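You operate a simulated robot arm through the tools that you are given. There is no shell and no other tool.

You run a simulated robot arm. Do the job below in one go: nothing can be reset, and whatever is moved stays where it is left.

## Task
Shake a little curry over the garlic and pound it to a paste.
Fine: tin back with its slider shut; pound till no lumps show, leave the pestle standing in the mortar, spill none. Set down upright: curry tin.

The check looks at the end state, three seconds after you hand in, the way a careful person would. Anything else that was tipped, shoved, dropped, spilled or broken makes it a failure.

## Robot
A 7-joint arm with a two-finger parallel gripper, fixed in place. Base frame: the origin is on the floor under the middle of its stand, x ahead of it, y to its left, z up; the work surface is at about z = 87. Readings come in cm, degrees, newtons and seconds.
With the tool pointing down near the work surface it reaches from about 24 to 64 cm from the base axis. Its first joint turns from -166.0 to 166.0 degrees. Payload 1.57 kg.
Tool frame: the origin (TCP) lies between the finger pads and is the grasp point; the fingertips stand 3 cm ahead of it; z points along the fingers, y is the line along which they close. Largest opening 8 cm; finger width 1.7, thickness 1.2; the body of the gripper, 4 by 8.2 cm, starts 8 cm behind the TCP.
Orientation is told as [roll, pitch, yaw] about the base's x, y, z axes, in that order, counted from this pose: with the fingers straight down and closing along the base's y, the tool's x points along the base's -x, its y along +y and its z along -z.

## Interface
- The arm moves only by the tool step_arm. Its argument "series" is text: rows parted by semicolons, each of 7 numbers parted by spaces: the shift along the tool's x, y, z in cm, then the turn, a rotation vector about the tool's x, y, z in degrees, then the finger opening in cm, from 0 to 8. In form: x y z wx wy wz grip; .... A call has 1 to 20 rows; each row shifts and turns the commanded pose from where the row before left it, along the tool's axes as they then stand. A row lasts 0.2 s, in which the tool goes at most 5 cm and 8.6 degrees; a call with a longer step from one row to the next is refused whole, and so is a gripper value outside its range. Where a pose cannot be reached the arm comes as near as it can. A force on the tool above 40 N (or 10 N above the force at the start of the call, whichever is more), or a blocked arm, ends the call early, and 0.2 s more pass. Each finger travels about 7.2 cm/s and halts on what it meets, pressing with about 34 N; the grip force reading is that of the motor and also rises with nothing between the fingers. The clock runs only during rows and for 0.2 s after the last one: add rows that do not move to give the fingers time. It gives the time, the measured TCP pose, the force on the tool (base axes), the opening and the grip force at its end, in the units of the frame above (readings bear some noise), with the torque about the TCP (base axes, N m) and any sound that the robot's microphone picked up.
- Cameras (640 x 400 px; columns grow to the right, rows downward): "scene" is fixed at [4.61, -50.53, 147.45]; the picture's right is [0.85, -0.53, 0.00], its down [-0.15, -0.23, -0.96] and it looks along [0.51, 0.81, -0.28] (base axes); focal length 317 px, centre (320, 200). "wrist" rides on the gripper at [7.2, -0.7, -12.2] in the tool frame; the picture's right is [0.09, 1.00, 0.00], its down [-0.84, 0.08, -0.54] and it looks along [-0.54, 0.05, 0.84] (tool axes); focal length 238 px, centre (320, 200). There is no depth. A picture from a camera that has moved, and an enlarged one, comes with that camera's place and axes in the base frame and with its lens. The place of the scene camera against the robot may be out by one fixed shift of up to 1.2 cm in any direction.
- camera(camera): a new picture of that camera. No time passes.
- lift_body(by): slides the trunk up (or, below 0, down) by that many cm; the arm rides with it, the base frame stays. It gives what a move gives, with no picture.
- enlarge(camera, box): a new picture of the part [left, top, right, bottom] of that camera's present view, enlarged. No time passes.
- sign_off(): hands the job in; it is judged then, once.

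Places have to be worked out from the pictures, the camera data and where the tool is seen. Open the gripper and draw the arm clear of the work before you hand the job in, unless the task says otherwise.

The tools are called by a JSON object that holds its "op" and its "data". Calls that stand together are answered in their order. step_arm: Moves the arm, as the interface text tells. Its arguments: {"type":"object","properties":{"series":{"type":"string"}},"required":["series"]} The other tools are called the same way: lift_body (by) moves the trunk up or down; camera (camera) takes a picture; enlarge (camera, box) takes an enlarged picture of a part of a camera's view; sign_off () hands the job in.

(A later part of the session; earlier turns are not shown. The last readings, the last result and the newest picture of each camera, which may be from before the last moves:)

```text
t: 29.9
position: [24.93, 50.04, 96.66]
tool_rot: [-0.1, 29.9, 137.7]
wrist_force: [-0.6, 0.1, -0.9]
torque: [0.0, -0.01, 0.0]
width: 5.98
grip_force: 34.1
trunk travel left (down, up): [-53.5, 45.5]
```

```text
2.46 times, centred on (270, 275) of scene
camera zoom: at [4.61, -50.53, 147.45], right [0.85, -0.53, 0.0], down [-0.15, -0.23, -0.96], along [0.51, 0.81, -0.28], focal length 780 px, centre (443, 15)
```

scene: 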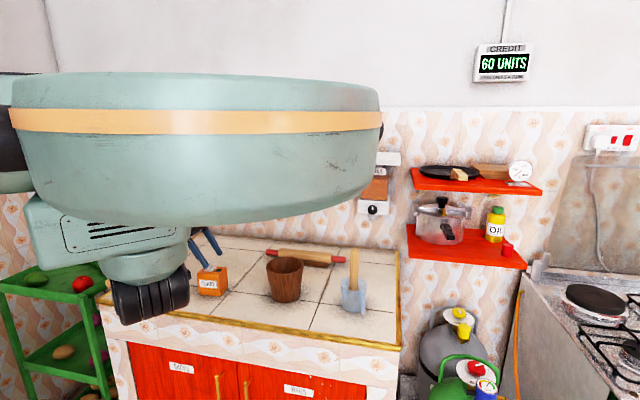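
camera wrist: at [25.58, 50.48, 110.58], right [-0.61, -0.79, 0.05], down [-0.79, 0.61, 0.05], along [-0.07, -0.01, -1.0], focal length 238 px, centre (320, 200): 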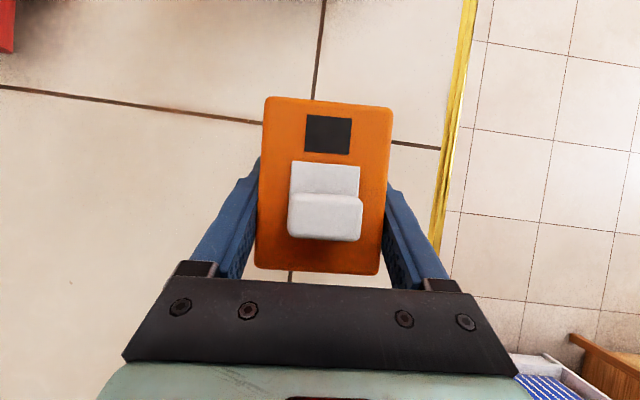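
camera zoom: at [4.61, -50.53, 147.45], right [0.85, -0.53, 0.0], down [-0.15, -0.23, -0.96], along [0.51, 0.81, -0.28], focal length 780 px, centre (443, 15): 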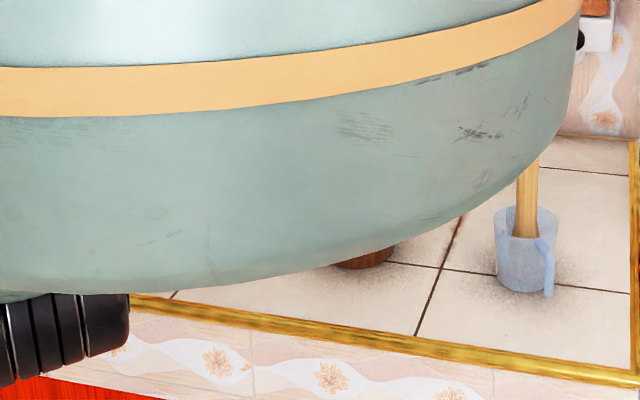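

The tin came up level. Since the trunk hides the scene view, I raise the trunk back up 9 cm, which lifts the tin straight up without changing the arm's posture. Then I look again.

{"op": "lift_body", "data": {"by": 9}}

{"op": "step_arm", "data": {"series": "2.547 -0.219 1.139 0 0 0 4; 2.547 -0.219 1.139 0 0 0 4; 2.547 -0.219 1.139 0 0 0 4; 2.547 -0.219 1.139 0 0 0 4; 0 0 0 0 0 0 4"}}

{"op": "camera", "data": {"camera": "wrist"}}

{"op": "camera", "data": {"camera": "scene"}}

```text
t: 31.1
position: [24.97, 49.98, 105.55]
tool_rot: [0.1, 30.0, 137.8]
wrist_force: [0.9, -0.9, -1.8]
torque: [0.0, -0.05, -0.01]
width: 5.97
grip_force: 34.1
trunk travel left (down, up): [-62.5, 36.5]
```

```text
t: 32.3
position: [33.87, 43.3, 106.66]
tool_rot: [-0.1, 30.0, 137.8]
wrist_force: [-0.6, 0.2, -1.5]
torque: [-0.02, -0.02, -0.02]
width: 5.98
grip_force: 34.1
trunk travel left (down, up): [-62.5, 36.5]
```

```text
taken
camera wrist: at [34.46, 43.72, 120.77], right [-0.61, -0.79, 0.05], down [-0.79, 0.61, 0.05], along [-0.07, 0.0, -1.0], focal length 238 px, centre (320, 200)
```

wrist: 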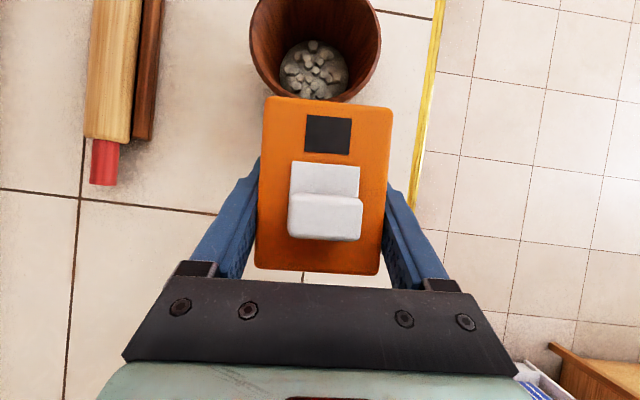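

```text
taken
```

scene: 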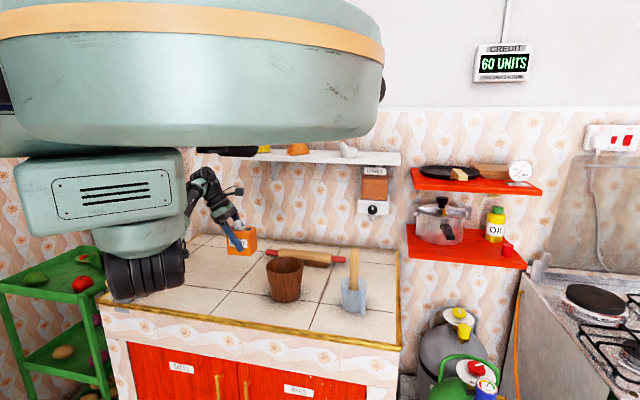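

The tin is level on its way, and the mortar shows ahead. I enlarge the mortar to fix its rim and the garlic.

{"op": "enlarge", "data": {"camera": "wrist", "box": [220, 0, 412, 120]}}

{"op": "enlarge", "data": {"camera": "scene", "box": [200, 215, 392, 335]}}

```text
3.33 times, centred on (316, 60) of wrist
camera zoom: at [34.46, 43.72, 120.77], right [-0.61, -0.79, 0.05], down [-0.79, 0.61, 0.05], along [-0.07, 0.0, -1.0], focal length 794 px, centre (333, 667)
```

zoom: 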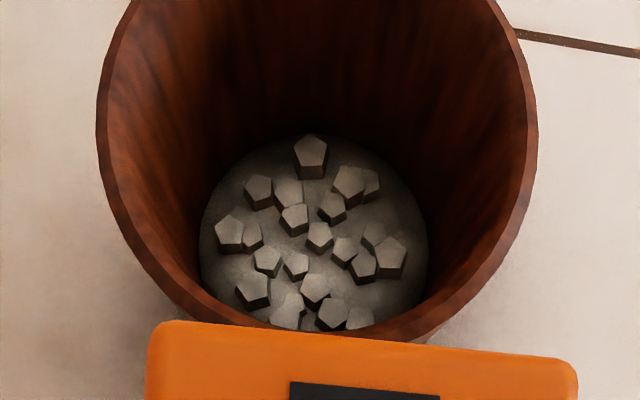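

```text
3.33 times, centred on (296, 275) of scene
camera zoom: at [4.61, -50.53, 147.45], right [0.85, -0.53, 0.0], down [-0.15, -0.23, -0.96], along [0.51, 0.81, -0.28], focal length 1056 px, centre (400, -50)
```

zoom: 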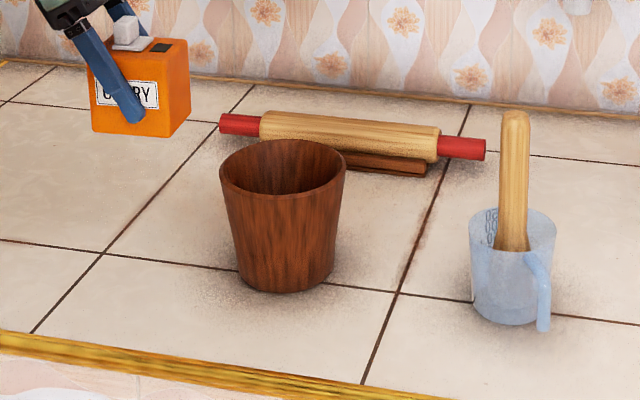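

From two views I place the mortar's centre at about (44.6, 34.8), with its rim near z 99 and a radius of about 6. I carry the tin on, upright, until its hole is over the mortar's middle.

{"op": "step_arm", "data": {"series": "2.635 -0.22 1.118 0 0 0 4; 2.635 -0.22 1.118 0 0 0 4; 2.635 -0.22 1.118 0 0 0 4; 2.635 -0.22 1.118 0 0 0 4; 0 0 0 0 0 0 4"}}

{"op": "camera", "data": {"camera": "wrist"}}

{"op": "enlarge", "data": {"camera": "scene", "box": [160, 190, 400, 340]}}

```text
t: 33.5
position: [42.83, 36.28, 108.13]
tool_rot: [0.0, 30.1, 137.8]
wrist_force: [0.2, 0.7, -0.8]
torque: [0.01, 0.0, -0.01]
width: 5.97
grip_force: 33.7
trunk travel left (down, up): [-62.5, 36.5]
```

```text
taken
camera wrist: at [43.39, 36.74, 122.14], right [-0.61, -0.79, 0.05], down [-0.79, 0.61, 0.05], along [-0.07, 0.0, -1.0], focal length 238 px, centre (320, 200)
```

wrist: 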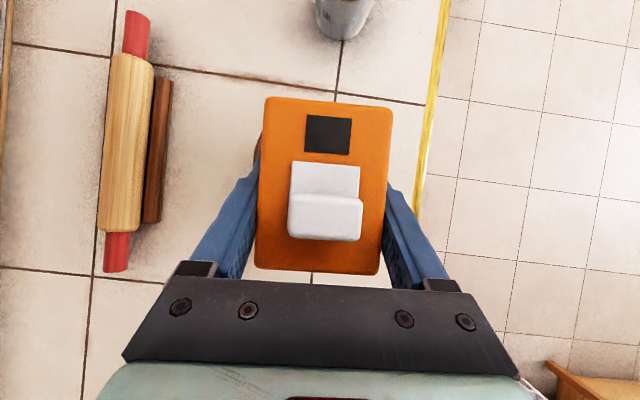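

```text
2.67 times, centred on (280, 265) of scene
camera zoom: at [4.61, -50.53, 147.45], right [0.85, -0.53, 0.0], down [-0.15, -0.23, -0.96], along [0.51, 0.81, -0.28], focal length 844 px, centre (427, 27)
```

zoom: 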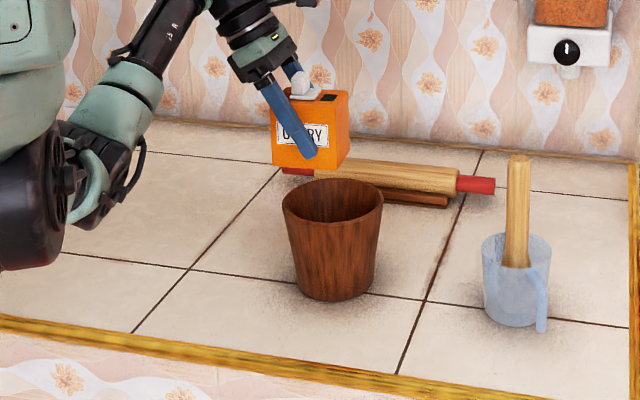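

In the scene view the hole (328, 97) sits right above the mortar's rim centre (332, 198), within about a centimetre. I start tipping about the hole, so that anything falling lands in the mortar, and I check after five steps.

{"op": "step_arm", "data": {"series": "-0.167 -0.226 -0.454 -2.289 -6.667 4.557 4; -0.167 -0.259 -0.454 -1.744 -6.667 4.792 4; -0.167 -0.287 -0.454 -1.176 -6.667 4.963 4; -0.167 -0.312 -0.454 -0.592 -6.667 5.065 4; -0.167 -0.3325 -0.454 0 -6.667 5.1 4; 0 0 0 0 0 0 4"}}

{"op": "camera", "data": {"camera": "wrist"}}

{"op": "enlarge", "data": {"camera": "scene", "box": [160, 190, 400, 340]}}

```text
t: 34.9
position: [43.1, 38.11, 110.09]
tool_rot: [0.0, -3.4, 112.2]
wrist_force: [-0.4, 0.0, -1.1]
torque: [0.01, 0.0, -0.03]
width: 5.96
grip_force: 33.4
trunk travel left (down, up): [-62.5, 36.5]
```

```text
taken
camera wrist: at [46.73, 31.11, 121.62], right [-0.89, -0.46, -0.01], down [-0.37, 0.71, 0.59], along [-0.27, 0.53, -0.81], focal length 238 px, centre (320, 200)
```

wrist: 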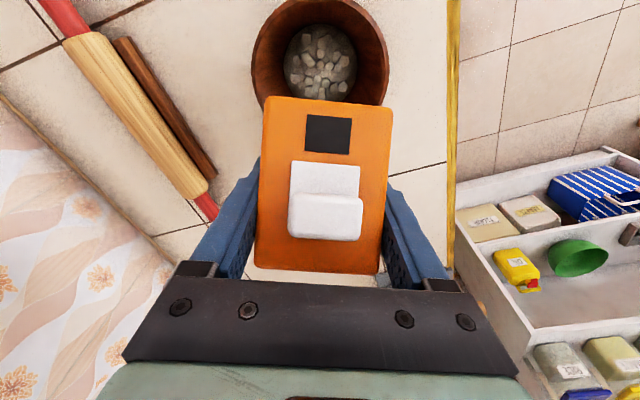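

```text
2.67 times, centred on (280, 265) of scene
camera zoom: at [4.61, -50.53, 147.45], right [0.85, -0.53, 0.0], down [-0.15, -0.23, -0.96], along [0.51, 0.81, -0.28], focal length 844 px, centre (427, 27)
```

zoom: 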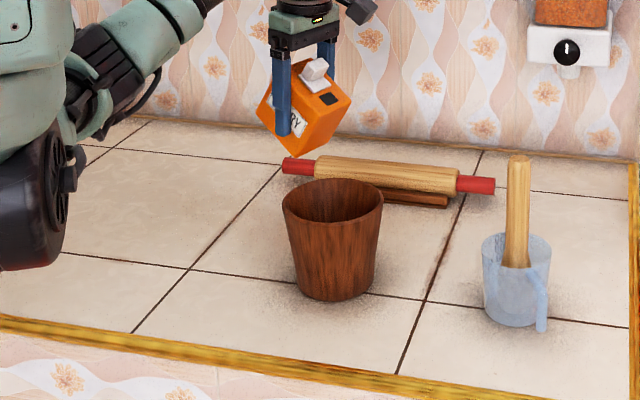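

Tin tilted 33°, the slider still open, and the hole by my reckoning at (44.55, 34.56), still over the mortar. I continue tipping through the next seven steps.

{"op": "step_arm", "data": {"series": "-0.167 -0.3485 -0.454 0.592 -6.667 5.065 4; -0.167 -0.36 -0.454 1.176 -6.667 4.963 4; -0.167 -0.366 -0.454 1.744 -6.667 4.792 4; -0.167 -0.368 -0.454 2.289 -6.667 4.557 4; -0.167 -0.364 -0.454 2.802 -6.667 4.261 4; -0.167 -0.356 -0.454 3.278 -6.667 3.907 4; 0 0 0 0 0 0 4"}}

{"op": "camera", "data": {"camera": "wrist"}}

{"op": "enlarge", "data": {"camera": "scene", "box": [160, 190, 400, 340]}}

```text
t: 36.5
position: [44.98, 38.61, 112.68]
tool_rot: [0.1, -43.5, 81.7]
wrist_force: [0.1, 0.4, -0.6]
torque: [-0.04, -0.01, 0.0]
width: 5.97
grip_force: 34.1
trunk travel left (down, up): [-62.5, 36.5]
```

```text
taken
camera wrist: at [43.72, 25.03, 116.5], right [-0.99, 0.08, -0.06], down [-0.04, 0.24, 0.97], along [0.09, 0.97, -0.24], focal length 238 px, centre (320, 200)
```

wrist: 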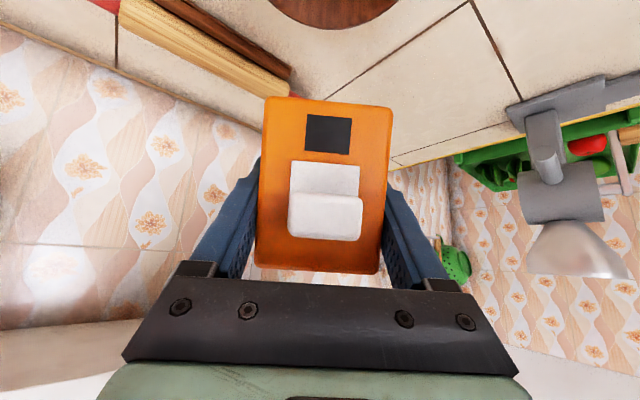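

```text
2.67 times, centred on (280, 265) of scene
camera zoom: at [4.61, -50.53, 147.45], right [0.85, -0.53, 0.0], down [-0.15, -0.23, -0.96], along [0.51, 0.81, -0.28], focal length 844 px, centre (427, 27)
```

zoom: 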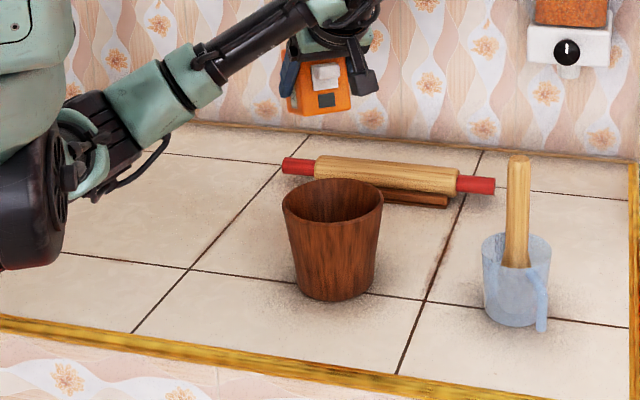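

Tilt is 73° now, the slider is still fully open, and the hole is over (44.4, 34.7). I go on to about 100° tilt and look for curry.

{"op": "step_arm", "data": {"series": "-0.167 -0.343 -0.454 3.71 -6.667 3.5 4; -0.167 -0.325 -0.454 4.091 -6.667 3.046 4; -0.167 -0.303 -0.454 4.417 -6.667 2.55 4; -0.167 -0.276 -0.454 4.683 -6.667 2.02 4; 0 0 0 0 0 0 4"}}

{"op": "camera", "data": {"camera": "wrist"}}

{"op": "enlarge", "data": {"camera": "scene", "box": [160, 190, 400, 340]}}

```text
t: 37.7
position: [45.84, 37.33, 114.43]
tool_rot: [0.5, -70.2, 60.8]
wrist_force: [0.8, -0.2, -1.3]
torque: [0.0, 0.0, -0.01]
width: 5.96
grip_force: 34.3
trunk travel left (down, up): [-62.5, 36.5]
```

```text
taken
camera wrist: at [39.85, 24.76, 111.61], right [-0.89, 0.45, -0.08], down [-0.17, -0.16, 0.97], along [0.42, 0.88, 0.22], focal length 238 px, centre (320, 200)
```

wrist: 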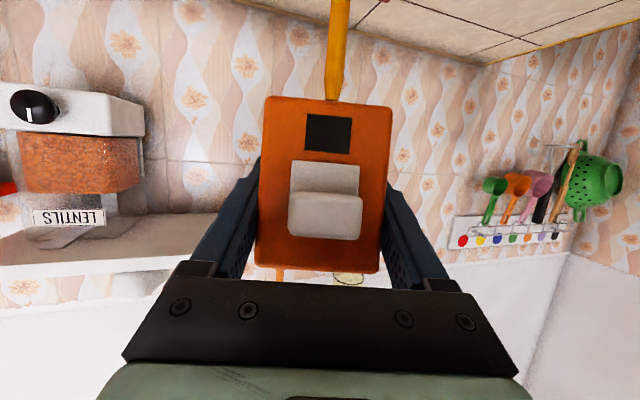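

```text
2.67 times, centred on (280, 265) of scene
camera zoom: at [4.61, -50.53, 147.45], right [0.85, -0.53, 0.0], down [-0.15, -0.23, -0.96], along [0.51, 0.81, -0.28], focal length 844 px, centre (427, 27)
```

zoom: 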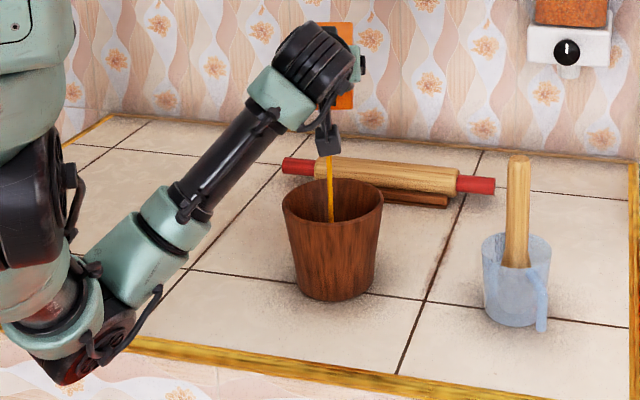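

Curry is streaming from the hole straight into the mortar at 100° tilt. "A little" is wanted, so I tilt back at once, pivoting about the hole.

{"op": "step_arm", "data": {"series": "0.304 0 0.535 0 8.5 0 4; 0.304 0 0.535 0 8.5 0 4; 0.304 0 0.535 0 8.5 0 4; 0.304 0 0.535 0 8.5 0 4; 0.304 0 0.535 0 8.5 0 4; 0 0 0 0 0 0 4"}}

{"op": "camera", "data": {"camera": "wrist"}}

{"op": "enlarge", "data": {"camera": "scene", "box": [160, 190, 400, 340]}}

```text
t: 39.1
position: [46.5, 38.48, 111.73]
tool_rot: [0.1, -27.5, 61.2]
wrist_force: [-0.1, -0.8, -1.6]
torque: [-0.01, -0.01, 0.0]
width: 5.96
grip_force: 33.8
trunk travel left (down, up): [-62.5, 36.5]
```

```text
taken
camera wrist: at [41.33, 27.54, 119.0], right [-0.91, 0.41, -0.04], down [0.17, 0.47, 0.87], along [0.37, 0.78, -0.5], focal length 238 px, centre (320, 200)
```

wrist: 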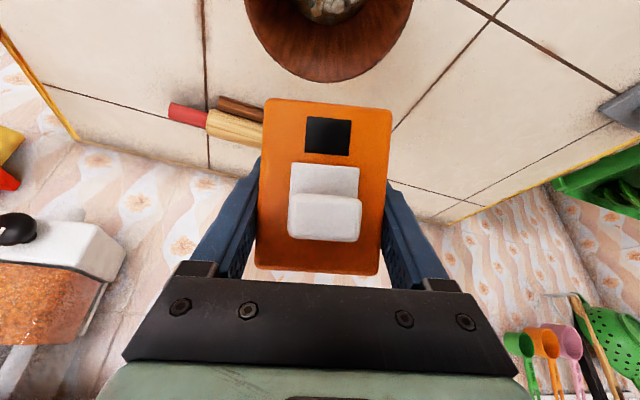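

```text
2.67 times, centred on (280, 265) of scene
camera zoom: at [4.61, -50.53, 147.45], right [0.85, -0.53, 0.0], down [-0.15, -0.23, -0.96], along [0.51, 0.81, -0.28], focal length 844 px, centre (427, 27)
```

zoom: 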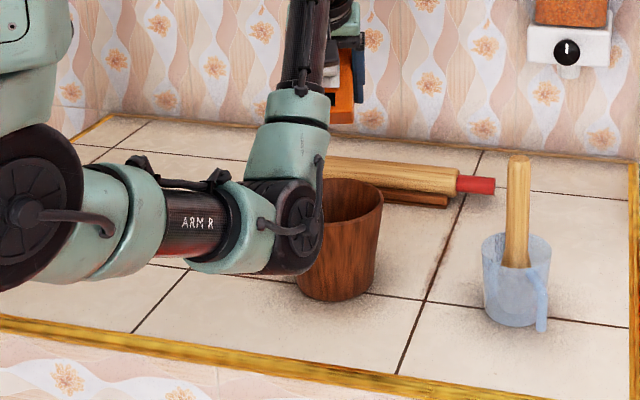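

The stream has stopped. I look into the mortar through the wrist camera to see how much curry fell and whether anything landed outside.

{"op": "enlarge", "data": {"camera": "wrist", "box": [240, 0, 432, 120]}}

{"op": "camera", "data": {"camera": "scene"}}

```text
3.33 times, centred on (336, 60) of wrist
camera zoom: at [41.33, 27.54, 119.0], right [-0.91, 0.41, -0.04], down [0.17, 0.47, 0.87], along [0.37, 0.78, -0.5], focal length 794 px, centre (267, 667)
```

zoom: 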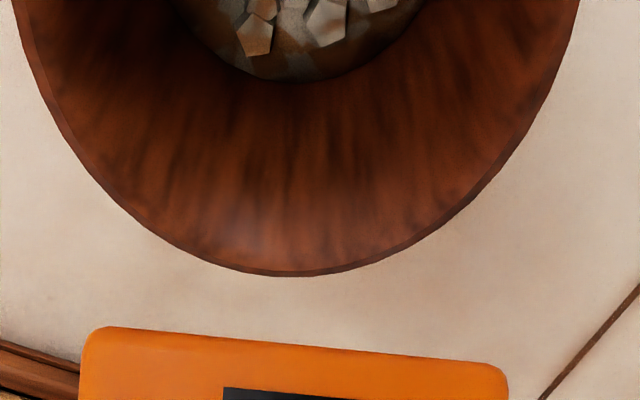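

```text
taken
```

scene: 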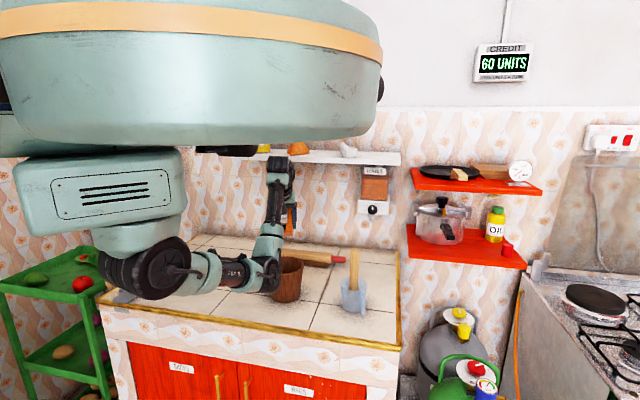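

Some yellow tint shows on the lumps, but I see only the edge of the bowl. I bring the tin most of the way back up, still pivoting over the mortar, to the pose from which the bowl was visible.

{"op": "step_arm", "data": {"series": "0.143 0.526 0.207 -3.171 3.443 -6.56 4; 0.143 0.525 0.207 -2.765 3.443 -6.741 4; 0.143 0.522 0.207 -2.36 3.443 -6.893 4; 0.143 0.518 0.207 -1.947 3.443 -7.021 4; 0.143 0.511 0.207 -1.515 3.443 -7.126 4; 0.143 0.503 0.207 -1.089 3.443 -7.204 4; 0.143 0.493 0.207 -0.648 3.443 -7.257 4; 0 0 0 0 0 0 4"}}

{"op": "camera", "data": {"camera": "wrist"}}

{"op": "camera", "data": {"camera": "scene"}}

{"op": "enlarge", "data": {"camera": "wrist", "box": [240, 0, 400, 100]}}

```text
t: 40.9
position: [43.23, 38.31, 109.99]
tool_rot: [0.0, -3.5, 112.4]
wrist_force: [-0.1, 0.1, -1.4]
torque: [0.01, -0.01, 0.0]
width: 5.96
grip_force: 34.3
trunk travel left (down, up): [-62.5, 36.5]
```

```text
taken
camera wrist: at [46.78, 31.3, 121.53], right [-0.89, -0.46, 0.0], down [-0.38, 0.71, 0.59], along [-0.27, 0.53, -0.81], focal length 238 px, centre (320, 200)
```

wrist: 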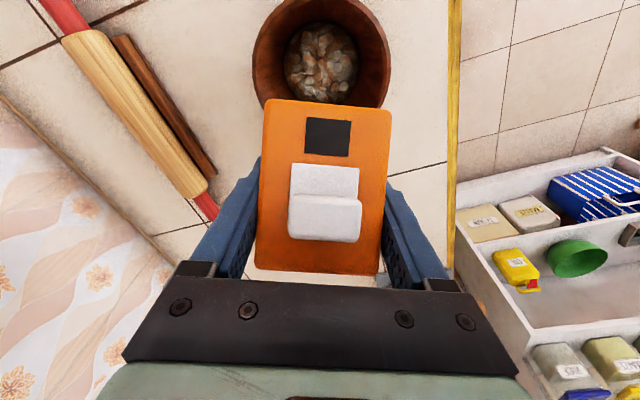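

```text
taken
```

scene: 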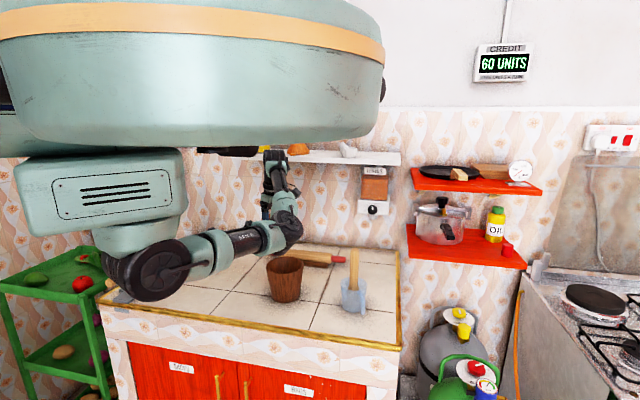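

```text
4.00 times, centred on (320, 50) of wrist
camera zoom: at [46.78, 31.3, 121.53], right [-0.89, -0.46, 0.0], down [-0.38, 0.71, 0.59], along [-0.27, 0.53, -0.81], focal length 953 px, centre (320, 800)
```

zoom: 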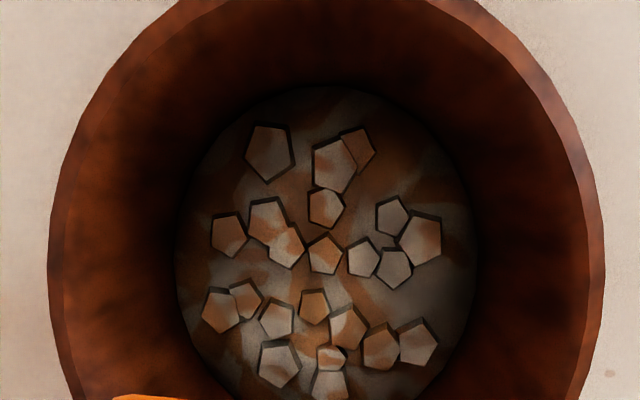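

The garlic and bowl floor are now dusted orange, and nothing lies outside the mortar: a little curry, so that is enough. I bring the tin fully upright over the mortar along the reversed path.

{"op": "step_arm", "data": {"series": "0.245 0.3325 0.416 0 6.667 -5.1 4; 0.245 0.312 0.416 0.592 6.667 -5.065 4; 0.245 0.287 0.416 1.176 6.667 -4.963 4; 0.245 0.259 0.416 1.744 6.667 -4.792 4; 0.245 0.226 0.416 2.289 6.667 -4.557 4; 0 0 0 0 0 0 4"}}

{"op": "camera", "data": {"camera": "wrist"}}

{"op": "camera", "data": {"camera": "scene"}}

```text
t: 42.3
position: [42.88, 36.29, 108.18]
tool_rot: [-0.1, 29.8, 137.7]
wrist_force: [0.6, 0.1, -1.2]
torque: [-0.04, 0.01, 0.01]
width: 5.94
grip_force: 34.2
trunk travel left (down, up): [-62.5, 36.5]
```

```text
taken
camera wrist: at [43.42, 36.73, 122.21], right [-0.61, -0.79, 0.04], down [-0.79, 0.61, 0.05], along [-0.07, 0.0, -1.0], focal length 238 px, centre (320, 200)
```

wrist: 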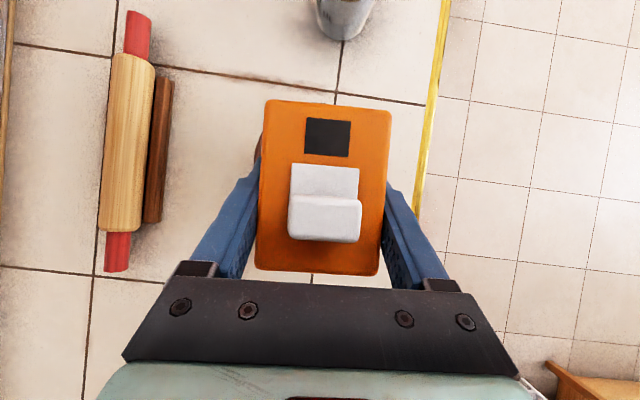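

```text
taken
```

scene: 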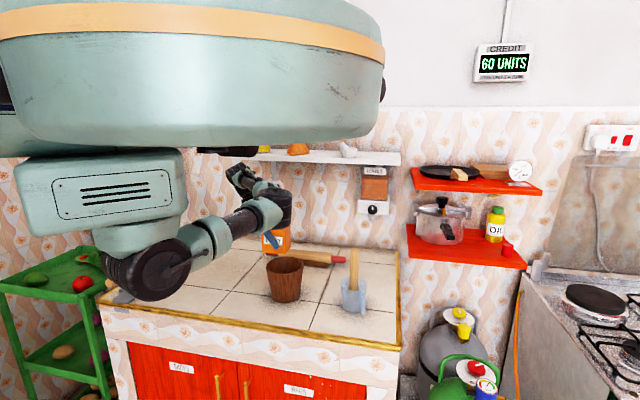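

Upright again, and the tin sits the same in the grip. The elbow has swung to another side, so I carry the tin back towards its place in two parts and watch the posture.

{"op": "step_arm", "data": {"series": "-2.591 0.235 -1.135 0 0 0 4; -2.591 0.235 -1.135 0 0 0 4; -2.591 0.235 -1.135 0 0 0 4; -2.591 0.235 -1.135 0 0 0 4; -2.591 0.235 -1.135 0 0 0 4; 0 0 0 0 0 0 4"}}

{"op": "camera", "data": {"camera": "scene"}}

{"op": "camera", "data": {"camera": "wrist"}}

```text
t: 43.7
position: [31.45, 44.79, 106.59]
tool_rot: [-0.1, 29.8, 137.6]
wrist_force: [-0.5, -0.4, -1.1]
torque: [0.03, -0.01, 0.0]
width: 5.93
grip_force: 33.7
trunk travel left (down, up): [-62.5, 36.5]
```

```text
taken
```

scene: 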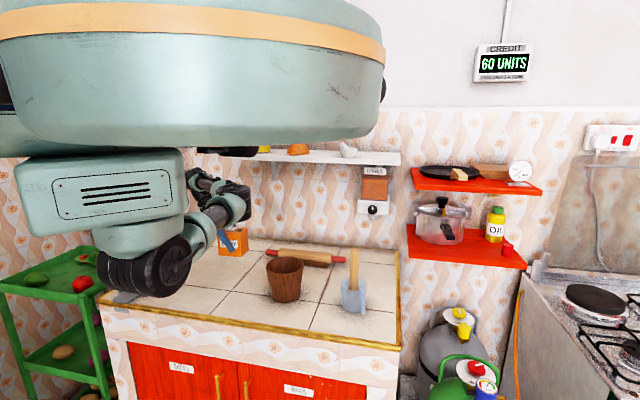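

```text
taken
camera wrist: at [32.12, 45.24, 120.58], right [-0.61, -0.79, 0.04], down [-0.79, 0.61, 0.05], along [-0.07, 0.0, -1.0], focal length 238 px, centre (320, 200)
```

wrist: 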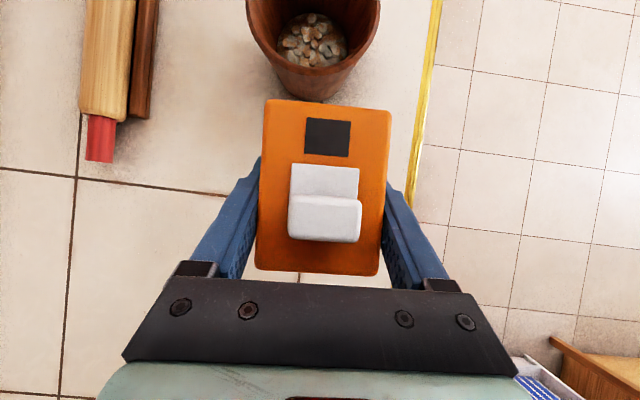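

Going well. I finish the move back over the tin's place at z ≈ 105.6.

{"op": "step_arm", "data": {"series": "-2.56 0.099 -1.093 0 0.15 0 4; -2.56 0.099 -1.093 0 0 0 4; -2.56 0.099 -1.093 0 0 0 4; 0 0 0 0 0 0 4; 0 0 0 0 0 0 4"}}

{"op": "camera", "data": {"camera": "wrist"}}

{"op": "camera", "data": {"camera": "scene"}}

```text
t: 44.9
position: [25.28, 50.28, 105.55]
tool_rot: [-0.1, 29.9, 137.8]
wrist_force: [0.3, 0.6, -0.8]
torque: [0.01, 0.0, 0.02]
width: 5.98
grip_force: 34.3
trunk travel left (down, up): [-62.5, 36.5]
```

```text
taken
camera wrist: at [25.64, 50.74, 119.65], right [-0.61, -0.79, 0.05], down [-0.79, 0.61, 0.05], along [-0.07, 0.0, -1.0], focal length 238 px, centre (320, 200)
```

wrist: 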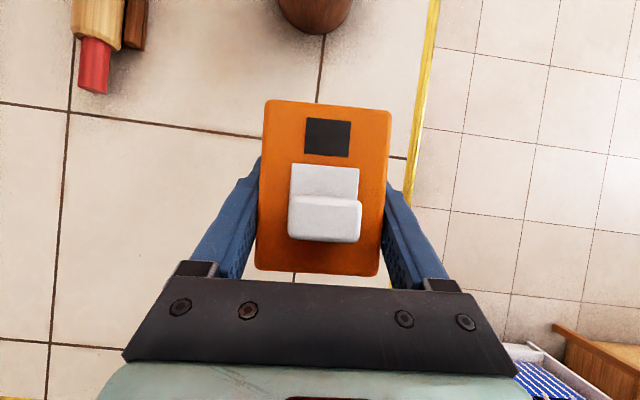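

```text
taken
```

scene: 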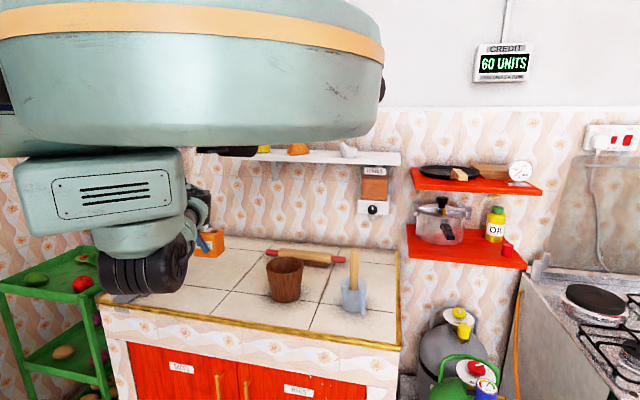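

The tin hangs over its old place (camera xy within 0.1 cm of the grasp reading). I lower it with the trunk by 9 cm first, a purely vertical move.

{"op": "lift_body", "data": {"by": -9}}

{"op": "camera", "data": {"camera": "wrist"}}

```text
t: 46.2
position: [25.22, 50.16, 96.67]
tool_rot: [-0.1, 30.0, 137.8]
wrist_force: [-0.2, 0.1, -0.1]
torque: [-0.01, 0.01, -0.02]
width: 5.98
grip_force: 34.5
trunk travel left (down, up): [-53.5, 45.5]
```

```text
taken
camera wrist: at [25.68, 50.7, 110.68], right [-0.61, -0.79, 0.04], down [-0.79, 0.61, 0.05], along [-0.07, 0.0, -1.0], focal length 238 px, centre (320, 200)
```

wrist: 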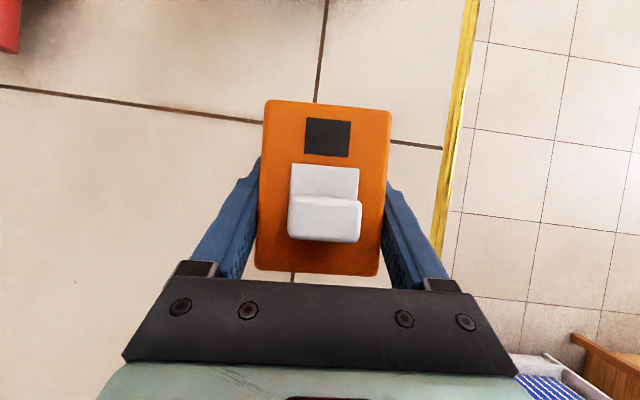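

I lower another 4.6 cm with the arm, leaving about 0.4 cm, then feel for the counter.

{"op": "step_arm", "data": {"series": "-0.767 0 1.328 0 0 0 4; -0.767 0 1.328 0 0 0 4; -0.767 0 1.328 0 0 0 4; 0 0 0 0 0 0 4; 0 0 0 0 0 0 4"}}

{"op": "step_arm", "data": {"series": "-0.05 0 0.0866 0 0 0 4; -0.05 0 0.0866 0 0 0 4; -0.05 0 0.0866 0 0 0 4; 0 0 0 0 0 0 4"}}

{"op": "camera", "data": {"camera": "wrist"}}

```text
t: 47.4
position: [25.1, 50.2, 92.03]
tool_rot: [-0.1, 30.0, 137.8]
wrist_force: [-1.0, -0.2, -0.8]
torque: [0.01, 0.01, -0.02]
width: 5.95
grip_force: 34.2
trunk travel left (down, up): [-53.5, 45.5]
```

```text
t: 48.4
position: [25.17, 50.29, 91.7]
tool_rot: [-0.1, 30.1, 137.8]
wrist_force: [1.1, 0.4, 2.4]
torque: [-0.21, -0.07, 0.04]
width: 5.96
grip_force: 34.0
trunk travel left (down, up): [-53.5, 45.5]
```

```text
taken
camera wrist: at [25.69, 50.73, 105.75], right [-0.61, -0.79, 0.04], down [-0.79, 0.61, 0.05], along [-0.07, 0.0, -1.0], focal length 238 px, centre (320, 200)
```

wrist: 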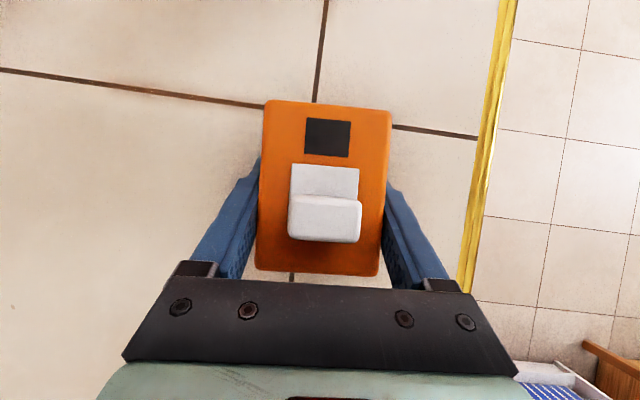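

Contact reads 2.4 N upward, so the tin is touching the counter. I ease down another 0.05 cm and open the fingers.

{"op": "step_arm", "data": {"series": "-0.025 0 0.0433 0 0 0 4; 0 0 0 0 0 0 5.9; 0 0 0 0 0 0 6.3; 0 0 0 0 0 0 7; 0 0 0 0 0 0 8; 0 0 0 0 0 0 8"}}

{"op": "camera", "data": {"camera": "wrist"}}

```text
t: 49.8
position: [25.15, 50.22, 91.72]
tool_rot: [0.0, 30.0, 137.8]
wrist_force: [-0.1, 0.0, 0.6]
torque: [0.01, 0.0, 0.02]
width: 8.0
grip_force: 0.1
trunk travel left (down, up): [-53.5, 45.5]
```

```text
taken
camera wrist: at [25.71, 50.68, 105.67], right [-0.61, -0.79, 0.04], down [-0.79, 0.61, 0.05], along [-0.07, 0.0, -1.0], focal length 238 px, centre (320, 200)
```

wrist: 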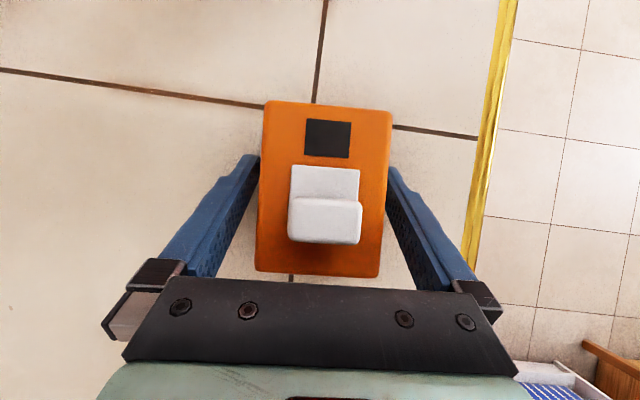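

The tin is released and stands. I raise the trunk 9 cm, which draws the fingers straight up off the tin.

{"op": "lift_body", "data": {"by": 9}}

{"op": "step_arm", "data": {"series": "1.5 0 -2.6 0 0 0 8; 1.5 0 -2.6 0 0 0 8; 0 0 0 0 -7.5 0 8; 0 0 0 0 -7.5 0 8; 0 0 0 0 -7.5 0 8; 0 0 0 0 -7.5 0 8; 0 0 0 0 0 0 8"}}

{"op": "camera", "data": {"camera": "wrist"}}

{"op": "camera", "data": {"camera": "scene"}}

```text
t: 51.0
position: [25.1, 50.24, 100.65]
tool_rot: [-0.1, 30.0, 137.8]
wrist_force: [-0.1, 0.6, 0.6]
torque: [0.01, 0.01, 0.05]
width: 8.0
grip_force: 0.1
trunk travel left (down, up): [-62.5, 36.5]
```

```text
t: 52.6
position: [25.15, 50.42, 106.58]
tool_rot: [-0.1, 0.0, 137.7]
wrist_force: [-0.5, -1.0, -1.2]
torque: [0.02, 0.0, -0.04]
width: 8.0
grip_force: 0.1
trunk travel left (down, up): [-62.5, 36.5]
```

```text
taken
camera wrist: at [30.94, 45.93, 118.72], right [-0.6, -0.8, 0.0], down [-0.67, 0.5, 0.54], along [-0.43, 0.33, -0.84], focal length 238 px, centre (320, 200)
```

wrist: 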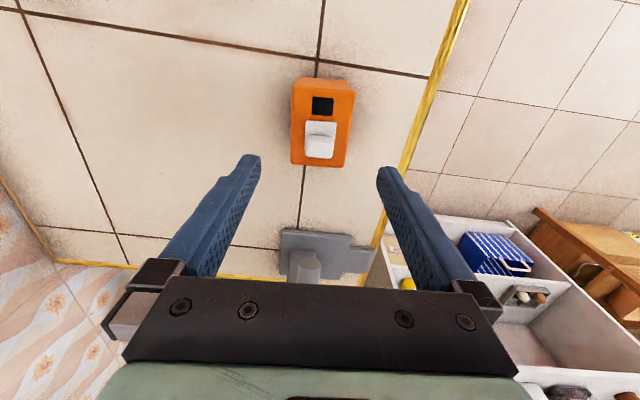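

```text
taken
```

scene: 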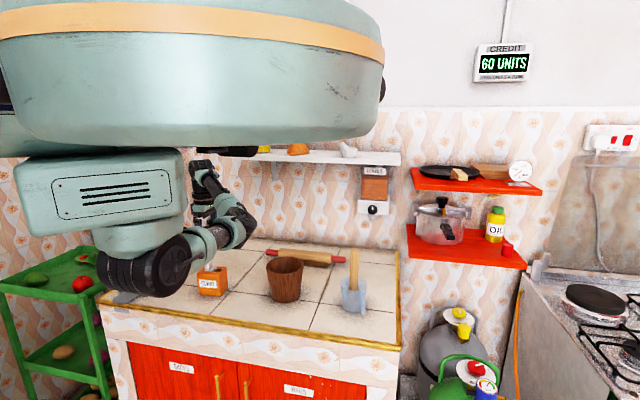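

The tin stands upright in its old place. I yaw back by 90° so the fingers can straddle the slider knob along its travel.

{"op": "step_arm", "data": {"series": "0 0 0 0 0 8.2 8; 0 0 0 0 0 8.2 8; 0 0 0 0 0 8.2 8; 0 0 0 0 0 8.2 8; 0 0 0 0 0 8.2 8; 0 0 0 0 0 8.2 8; 0 0 0 0 0 8.2 6; 0 0 0 0 0 8.2 5; 0 0 0 0 0 8.2 5; 0 0 0 0 0 8.2 5; 0 0 0 0 0 8.2 5; 0 0 0 0 0 0 5"}}

{"op": "camera", "data": {"camera": "wrist"}}

{"op": "enlarge", "data": {"camera": "wrist", "box": [224, 80, 416, 200]}}

{"op": "camera", "data": {"camera": "scene"}}

```text
t: 55.2
position: [25.15, 50.23, 106.67]
tool_rot: [0.0, -0.1, 47.6]
wrist_force: [-0.3, 0.4, 0.2]
torque: [0.03, 0.03, -0.02]
width: 5.0
grip_force: 0.1
trunk travel left (down, up): [-62.5, 36.5]
```

```text
taken
camera wrist: at [20.78, 44.54, 118.67], right [-0.8, 0.6, 0.0], down [0.51, 0.67, 0.54], along [0.33, 0.43, -0.84], focal length 238 px, centre (320, 200)
```

wrist: 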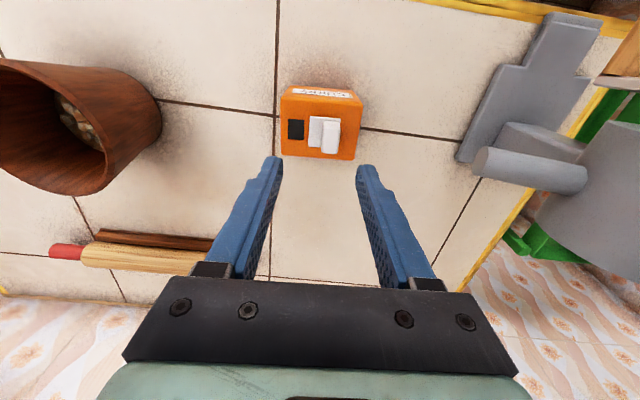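

```text
3.33 times, centred on (320, 140) of wrist
camera zoom: at [20.78, 44.54, 118.67], right [-0.8, 0.6, 0.0], down [0.51, 0.67, 0.54], along [0.33, 0.43, -0.84], focal length 794 px, centre (320, 400)
```

zoom: 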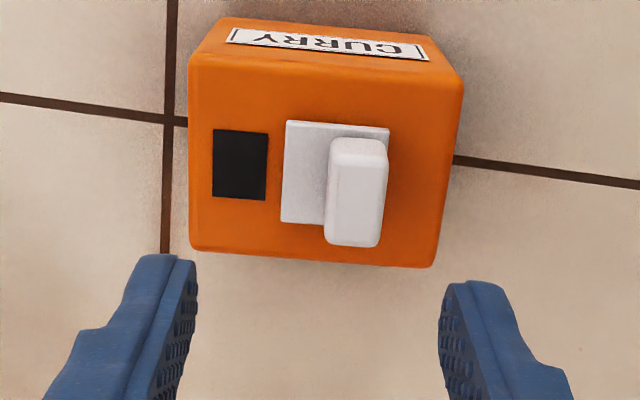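

```text
taken
```

scene: 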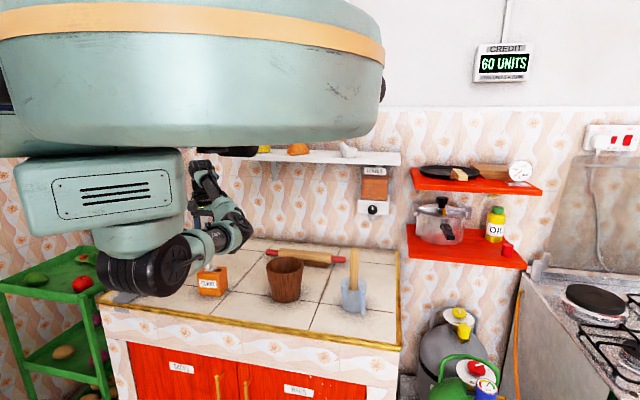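

The knob is now near (24.5, 51.0). I centre over it and descend with the fingers 5 cm apart, then narrow to 3 cm.

{"op": "step_arm", "data": {"series": "-0.124 1.0 0 0 0 0 5; 0 0 2.5 0 0 0 5; 0 0 2.5 0 0 0 5; 0 0 0 0 0 0 5"}}

{"op": "enlarge", "data": {"camera": "wrist", "box": [224, 110, 416, 230]}}

```text
t: 56.2
position: [24.63, 51.17, 101.67]
tool_rot: [0.1, -0.2, 47.6]
wrist_force: [-0.3, -0.5, 0.3]
torque: [0.01, 0.02, -0.02]
width: 5.0
grip_force: 0.0
trunk travel left (down, up): [-62.5, 36.5]
```

```text
3.33 times, centred on (320, 170) of wrist
camera zoom: at [20.23, 45.35, 113.71], right [-0.8, 0.6, 0.0], down [0.51, 0.67, 0.54], along [0.33, 0.43, -0.84], focal length 794 px, centre (320, 300)
```

zoom: 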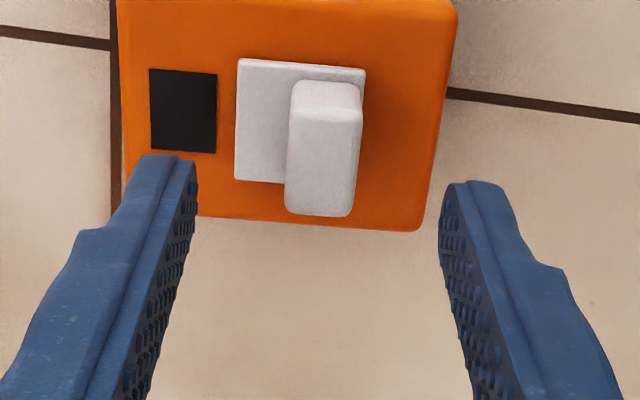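

Well centred. I go down 2.85 cm, narrow to 3 cm, and push the knob back towards the mortar end by about 2 cm of finger travel first.

{"op": "step_arm", "data": {"series": "0 0 1.45 0 0 0 5; 0 0 1.4 0 0 0 5; 0 0 0 0 0 0 3; 0 0 0 0 0 0 3; 0 0 0 0 0 0 3; 0 -0.25 0 0 0 0 3; 0 -0.25 0 0 0 0 3; 0 -0.25 0 0 0 0 3; 0 -0.25 0 0 0 0 3; 0 -0.25 0 0 0 0 3; 0 -0.25 0 0 0 0 3; 0 -0.25 0 0 0 0 3; 0 -0.25 0 0 0 0 3; 0 0 0 0 0 0 3"}}

{"op": "enlarge", "data": {"camera": "wrist", "box": [224, 90, 416, 210]}}

{"op": "enlarge", "data": {"camera": "scene", "box": [140, 210, 300, 310]}}

```text
t: 59.2
position: [26.0, 49.58, 98.82]
tool_rot: [0.0, -0.1, 47.7]
wrist_force: [0.1, -0.1, 0.2]
torque: [0.0, 0.01, -0.02]
width: 3.04
grip_force: 0.2
trunk travel left (down, up): [-62.5, 36.5]
```

```text
3.33 times, centred on (320, 150) of wrist
camera zoom: at [21.7, 43.93, 110.83], right [-0.8, 0.6, 0.0], down [0.51, 0.67, 0.54], along [0.33, 0.43, -0.84], focal length 794 px, centre (320, 367)
```

zoom: 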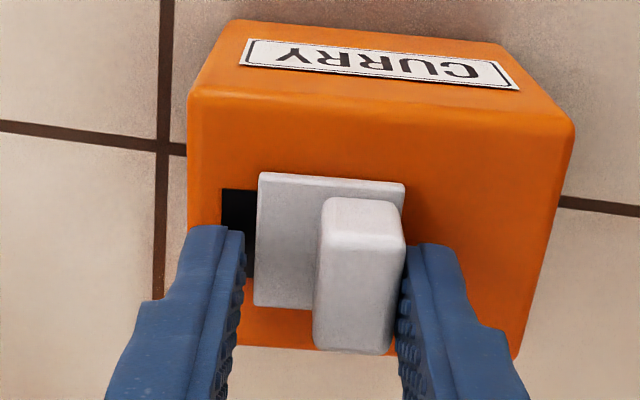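

```text
4.00 times, centred on (220, 260) of scene
camera zoom: at [4.61, -50.53, 147.45], right [0.85, -0.53, 0.0], down [-0.15, -0.23, -0.96], along [0.51, 0.81, -0.28], focal length 1267 px, centre (720, -40)
```

zoom: 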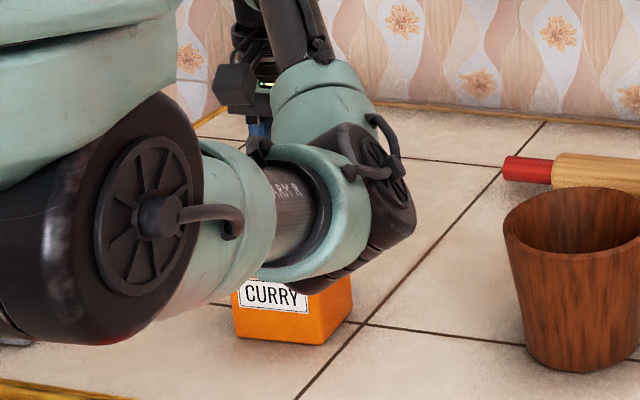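

The slider follows and the tin stays put; about 0.7 cm of the hole is still open. I push about 1.05 cm further in small steps.

{"op": "step_arm", "data": {"series": "0 -0.21 0 0 0 0 3; 0 -0.21 0 0 0 0 3; 0 -0.21 0 0 0 0 3; 0 -0.21 0 0 0 0 3; 0 -0.21 0 0 0 0 3; 0 0 0 0 0 0 3"}}

{"op": "enlarge", "data": {"camera": "wrist", "box": [224, 90, 416, 210]}}

```text
t: 60.6
position: [26.88, 48.87, 98.73]
tool_rot: [0.0, -0.1, 47.6]
wrist_force: [0.4, -0.2, -1.0]
torque: [0.02, -0.03, 0.0]
width: 3.01
grip_force: 0.1
trunk travel left (down, up): [-62.5, 36.5]
```

```text
3.33 times, centred on (320, 150) of wrist
camera zoom: at [22.42, 43.2, 110.84], right [-0.8, 0.6, 0.0], down [0.51, 0.67, 0.54], along [0.33, 0.43, -0.84], focal length 794 px, centre (320, 367)
```

zoom: 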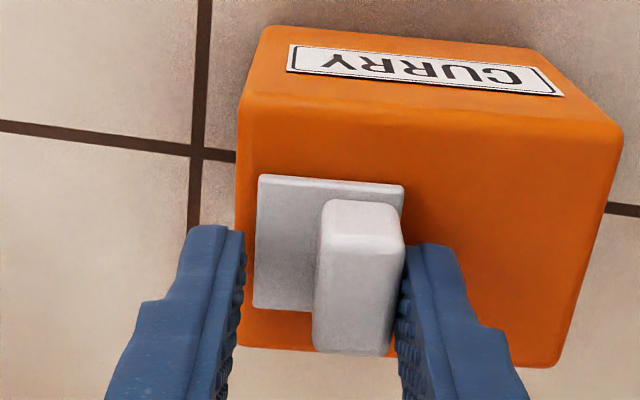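

The hole is covered now, but by my reckoning 0.1–0.3 cm of the slider's travel is left. I push 0.2 cm more and compare.

{"op": "step_arm", "data": {"series": "0 -0.1 0 0 0 0 3; 0 -0.1 0 0 0 0 3; 0 0 0 0 0 0 3"}}

{"op": "enlarge", "data": {"camera": "wrist", "box": [224, 90, 416, 210]}}

```text
t: 61.4
position: [26.96, 48.87, 98.88]
tool_rot: [-0.1, -0.1, 47.6]
wrist_force: [-0.6, 0.1, 0.2]
torque: [0.01, 0.03, -0.01]
width: 3.01
grip_force: 0.6
trunk travel left (down, up): [-62.5, 36.5]
```

```text
3.33 times, centred on (320, 150) of wrist
camera zoom: at [22.55, 43.08, 110.89], right [-0.8, 0.6, 0.0], down [0.51, 0.67, 0.54], along [0.33, 0.43, -0.84], focal length 794 px, centre (320, 367)
```

zoom: 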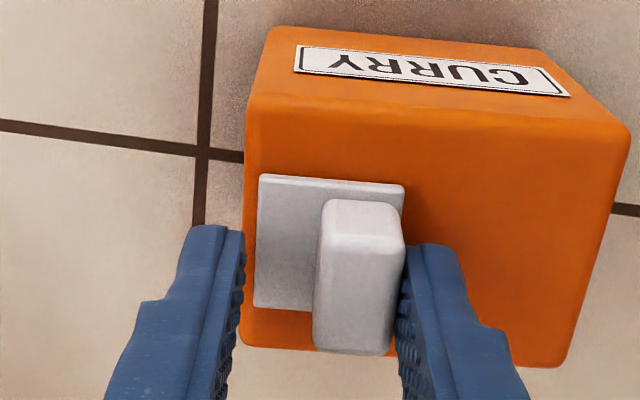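

The plate's gap to the tin's edge is now 0.26 cm, the same as in the first pictures (0.27), so the slider is shut. I back off a little and lift clear, then check from above.

{"op": "step_arm", "data": {"series": "0 -0.05 0 0 0 0 3; 0 0 0 0 0 0 3; 0 0.4 0 0 0 0 3.4; 0 0 0 0 0 0 4; 0 0 -2 0 0 0 5; 0 0 -3 0 0 0 6; 0 0 -4 0 0 0 8; 0 0 0 0 0 0 8"}}

{"op": "enlarge", "data": {"camera": "wrist", "box": [224, 80, 416, 200]}}

{"op": "camera", "data": {"camera": "scene"}}

```text
t: 63.2
position: [26.58, 49.14, 107.9]
tool_rot: [0.0, 0.0, 47.6]
wrist_force: [0.1, 0.4, 0.7]
torque: [0.02, -0.02, -0.02]
width: 8.0
grip_force: 0.1
trunk travel left (down, up): [-62.5, 36.5]
```

```text
3.33 times, centred on (320, 140) of wrist
camera zoom: at [22.2, 43.46, 119.99], right [-0.8, 0.6, 0.0], down [0.51, 0.67, 0.54], along [0.33, 0.43, -0.84], focal length 794 px, centre (320, 400)
```

zoom: 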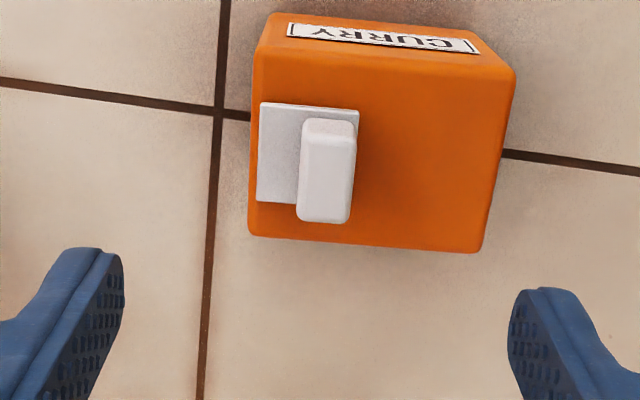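

```text
taken
```

scene: 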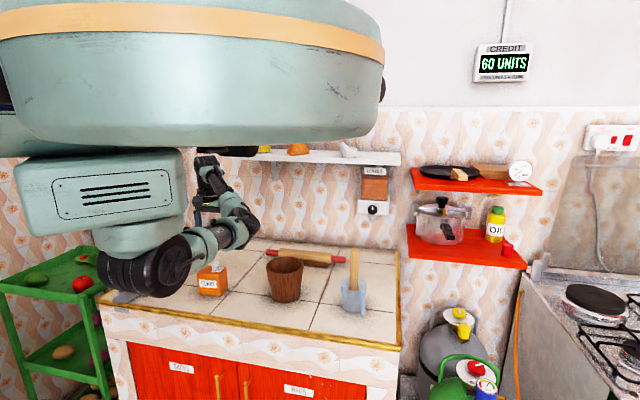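

The slider is shut and the tin stands upright in its place. Next is the pestle, whose top I place near (59.7, 18.2, 106). I rise and move over to the right to view the cup from nearer, staying high above the mortar.

{"op": "step_arm", "data": {"series": "0 0 -4 0 0 0 8; 0 0 -4 0 0 0 8; 1.284 -3.8 0 0 0 0 8; 1.284 -3.8 0 0 0 0 8; 1.284 -3.8 0 0 0 0 8; 1.284 -3.8 0 0 0 0 8; 1.284 -3.8 0 0 0 0 8; 0 0 0 0 0 0 8"}}

{"op": "camera", "data": {"camera": "scene"}}

{"op": "camera", "data": {"camera": "wrist"}}

```text
t: 65.0
position: [36.18, 31.76, 115.83]
tool_rot: [0.0, -0.1, 47.7]
wrist_force: [-0.4, 0.3, 0.8]
torque: [0.01, 0.03, -0.02]
width: 7.98
grip_force: 0.0
trunk travel left (down, up): [-62.5, 36.5]
```

```text
taken
```

scene: 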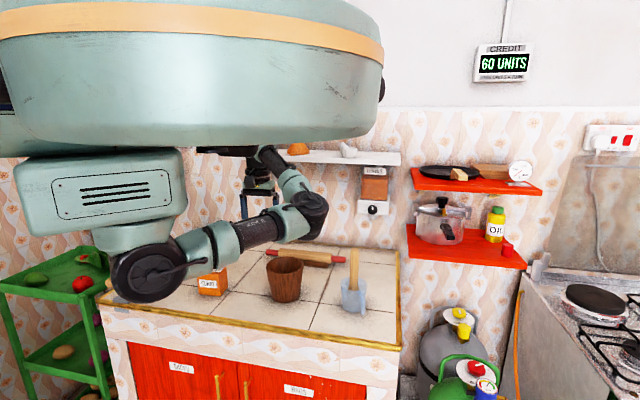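

```text
taken
camera wrist: at [31.93, 25.94, 127.87], right [-0.8, 0.6, 0.0], down [0.51, 0.67, 0.54], along [0.33, 0.43, -0.84], focal length 238 px, centre (320, 200)
```

wrist: 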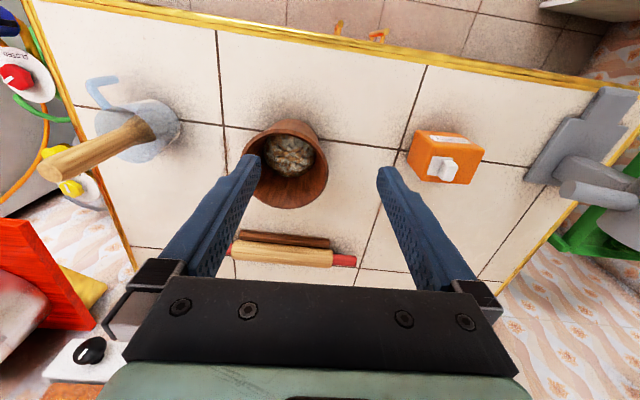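

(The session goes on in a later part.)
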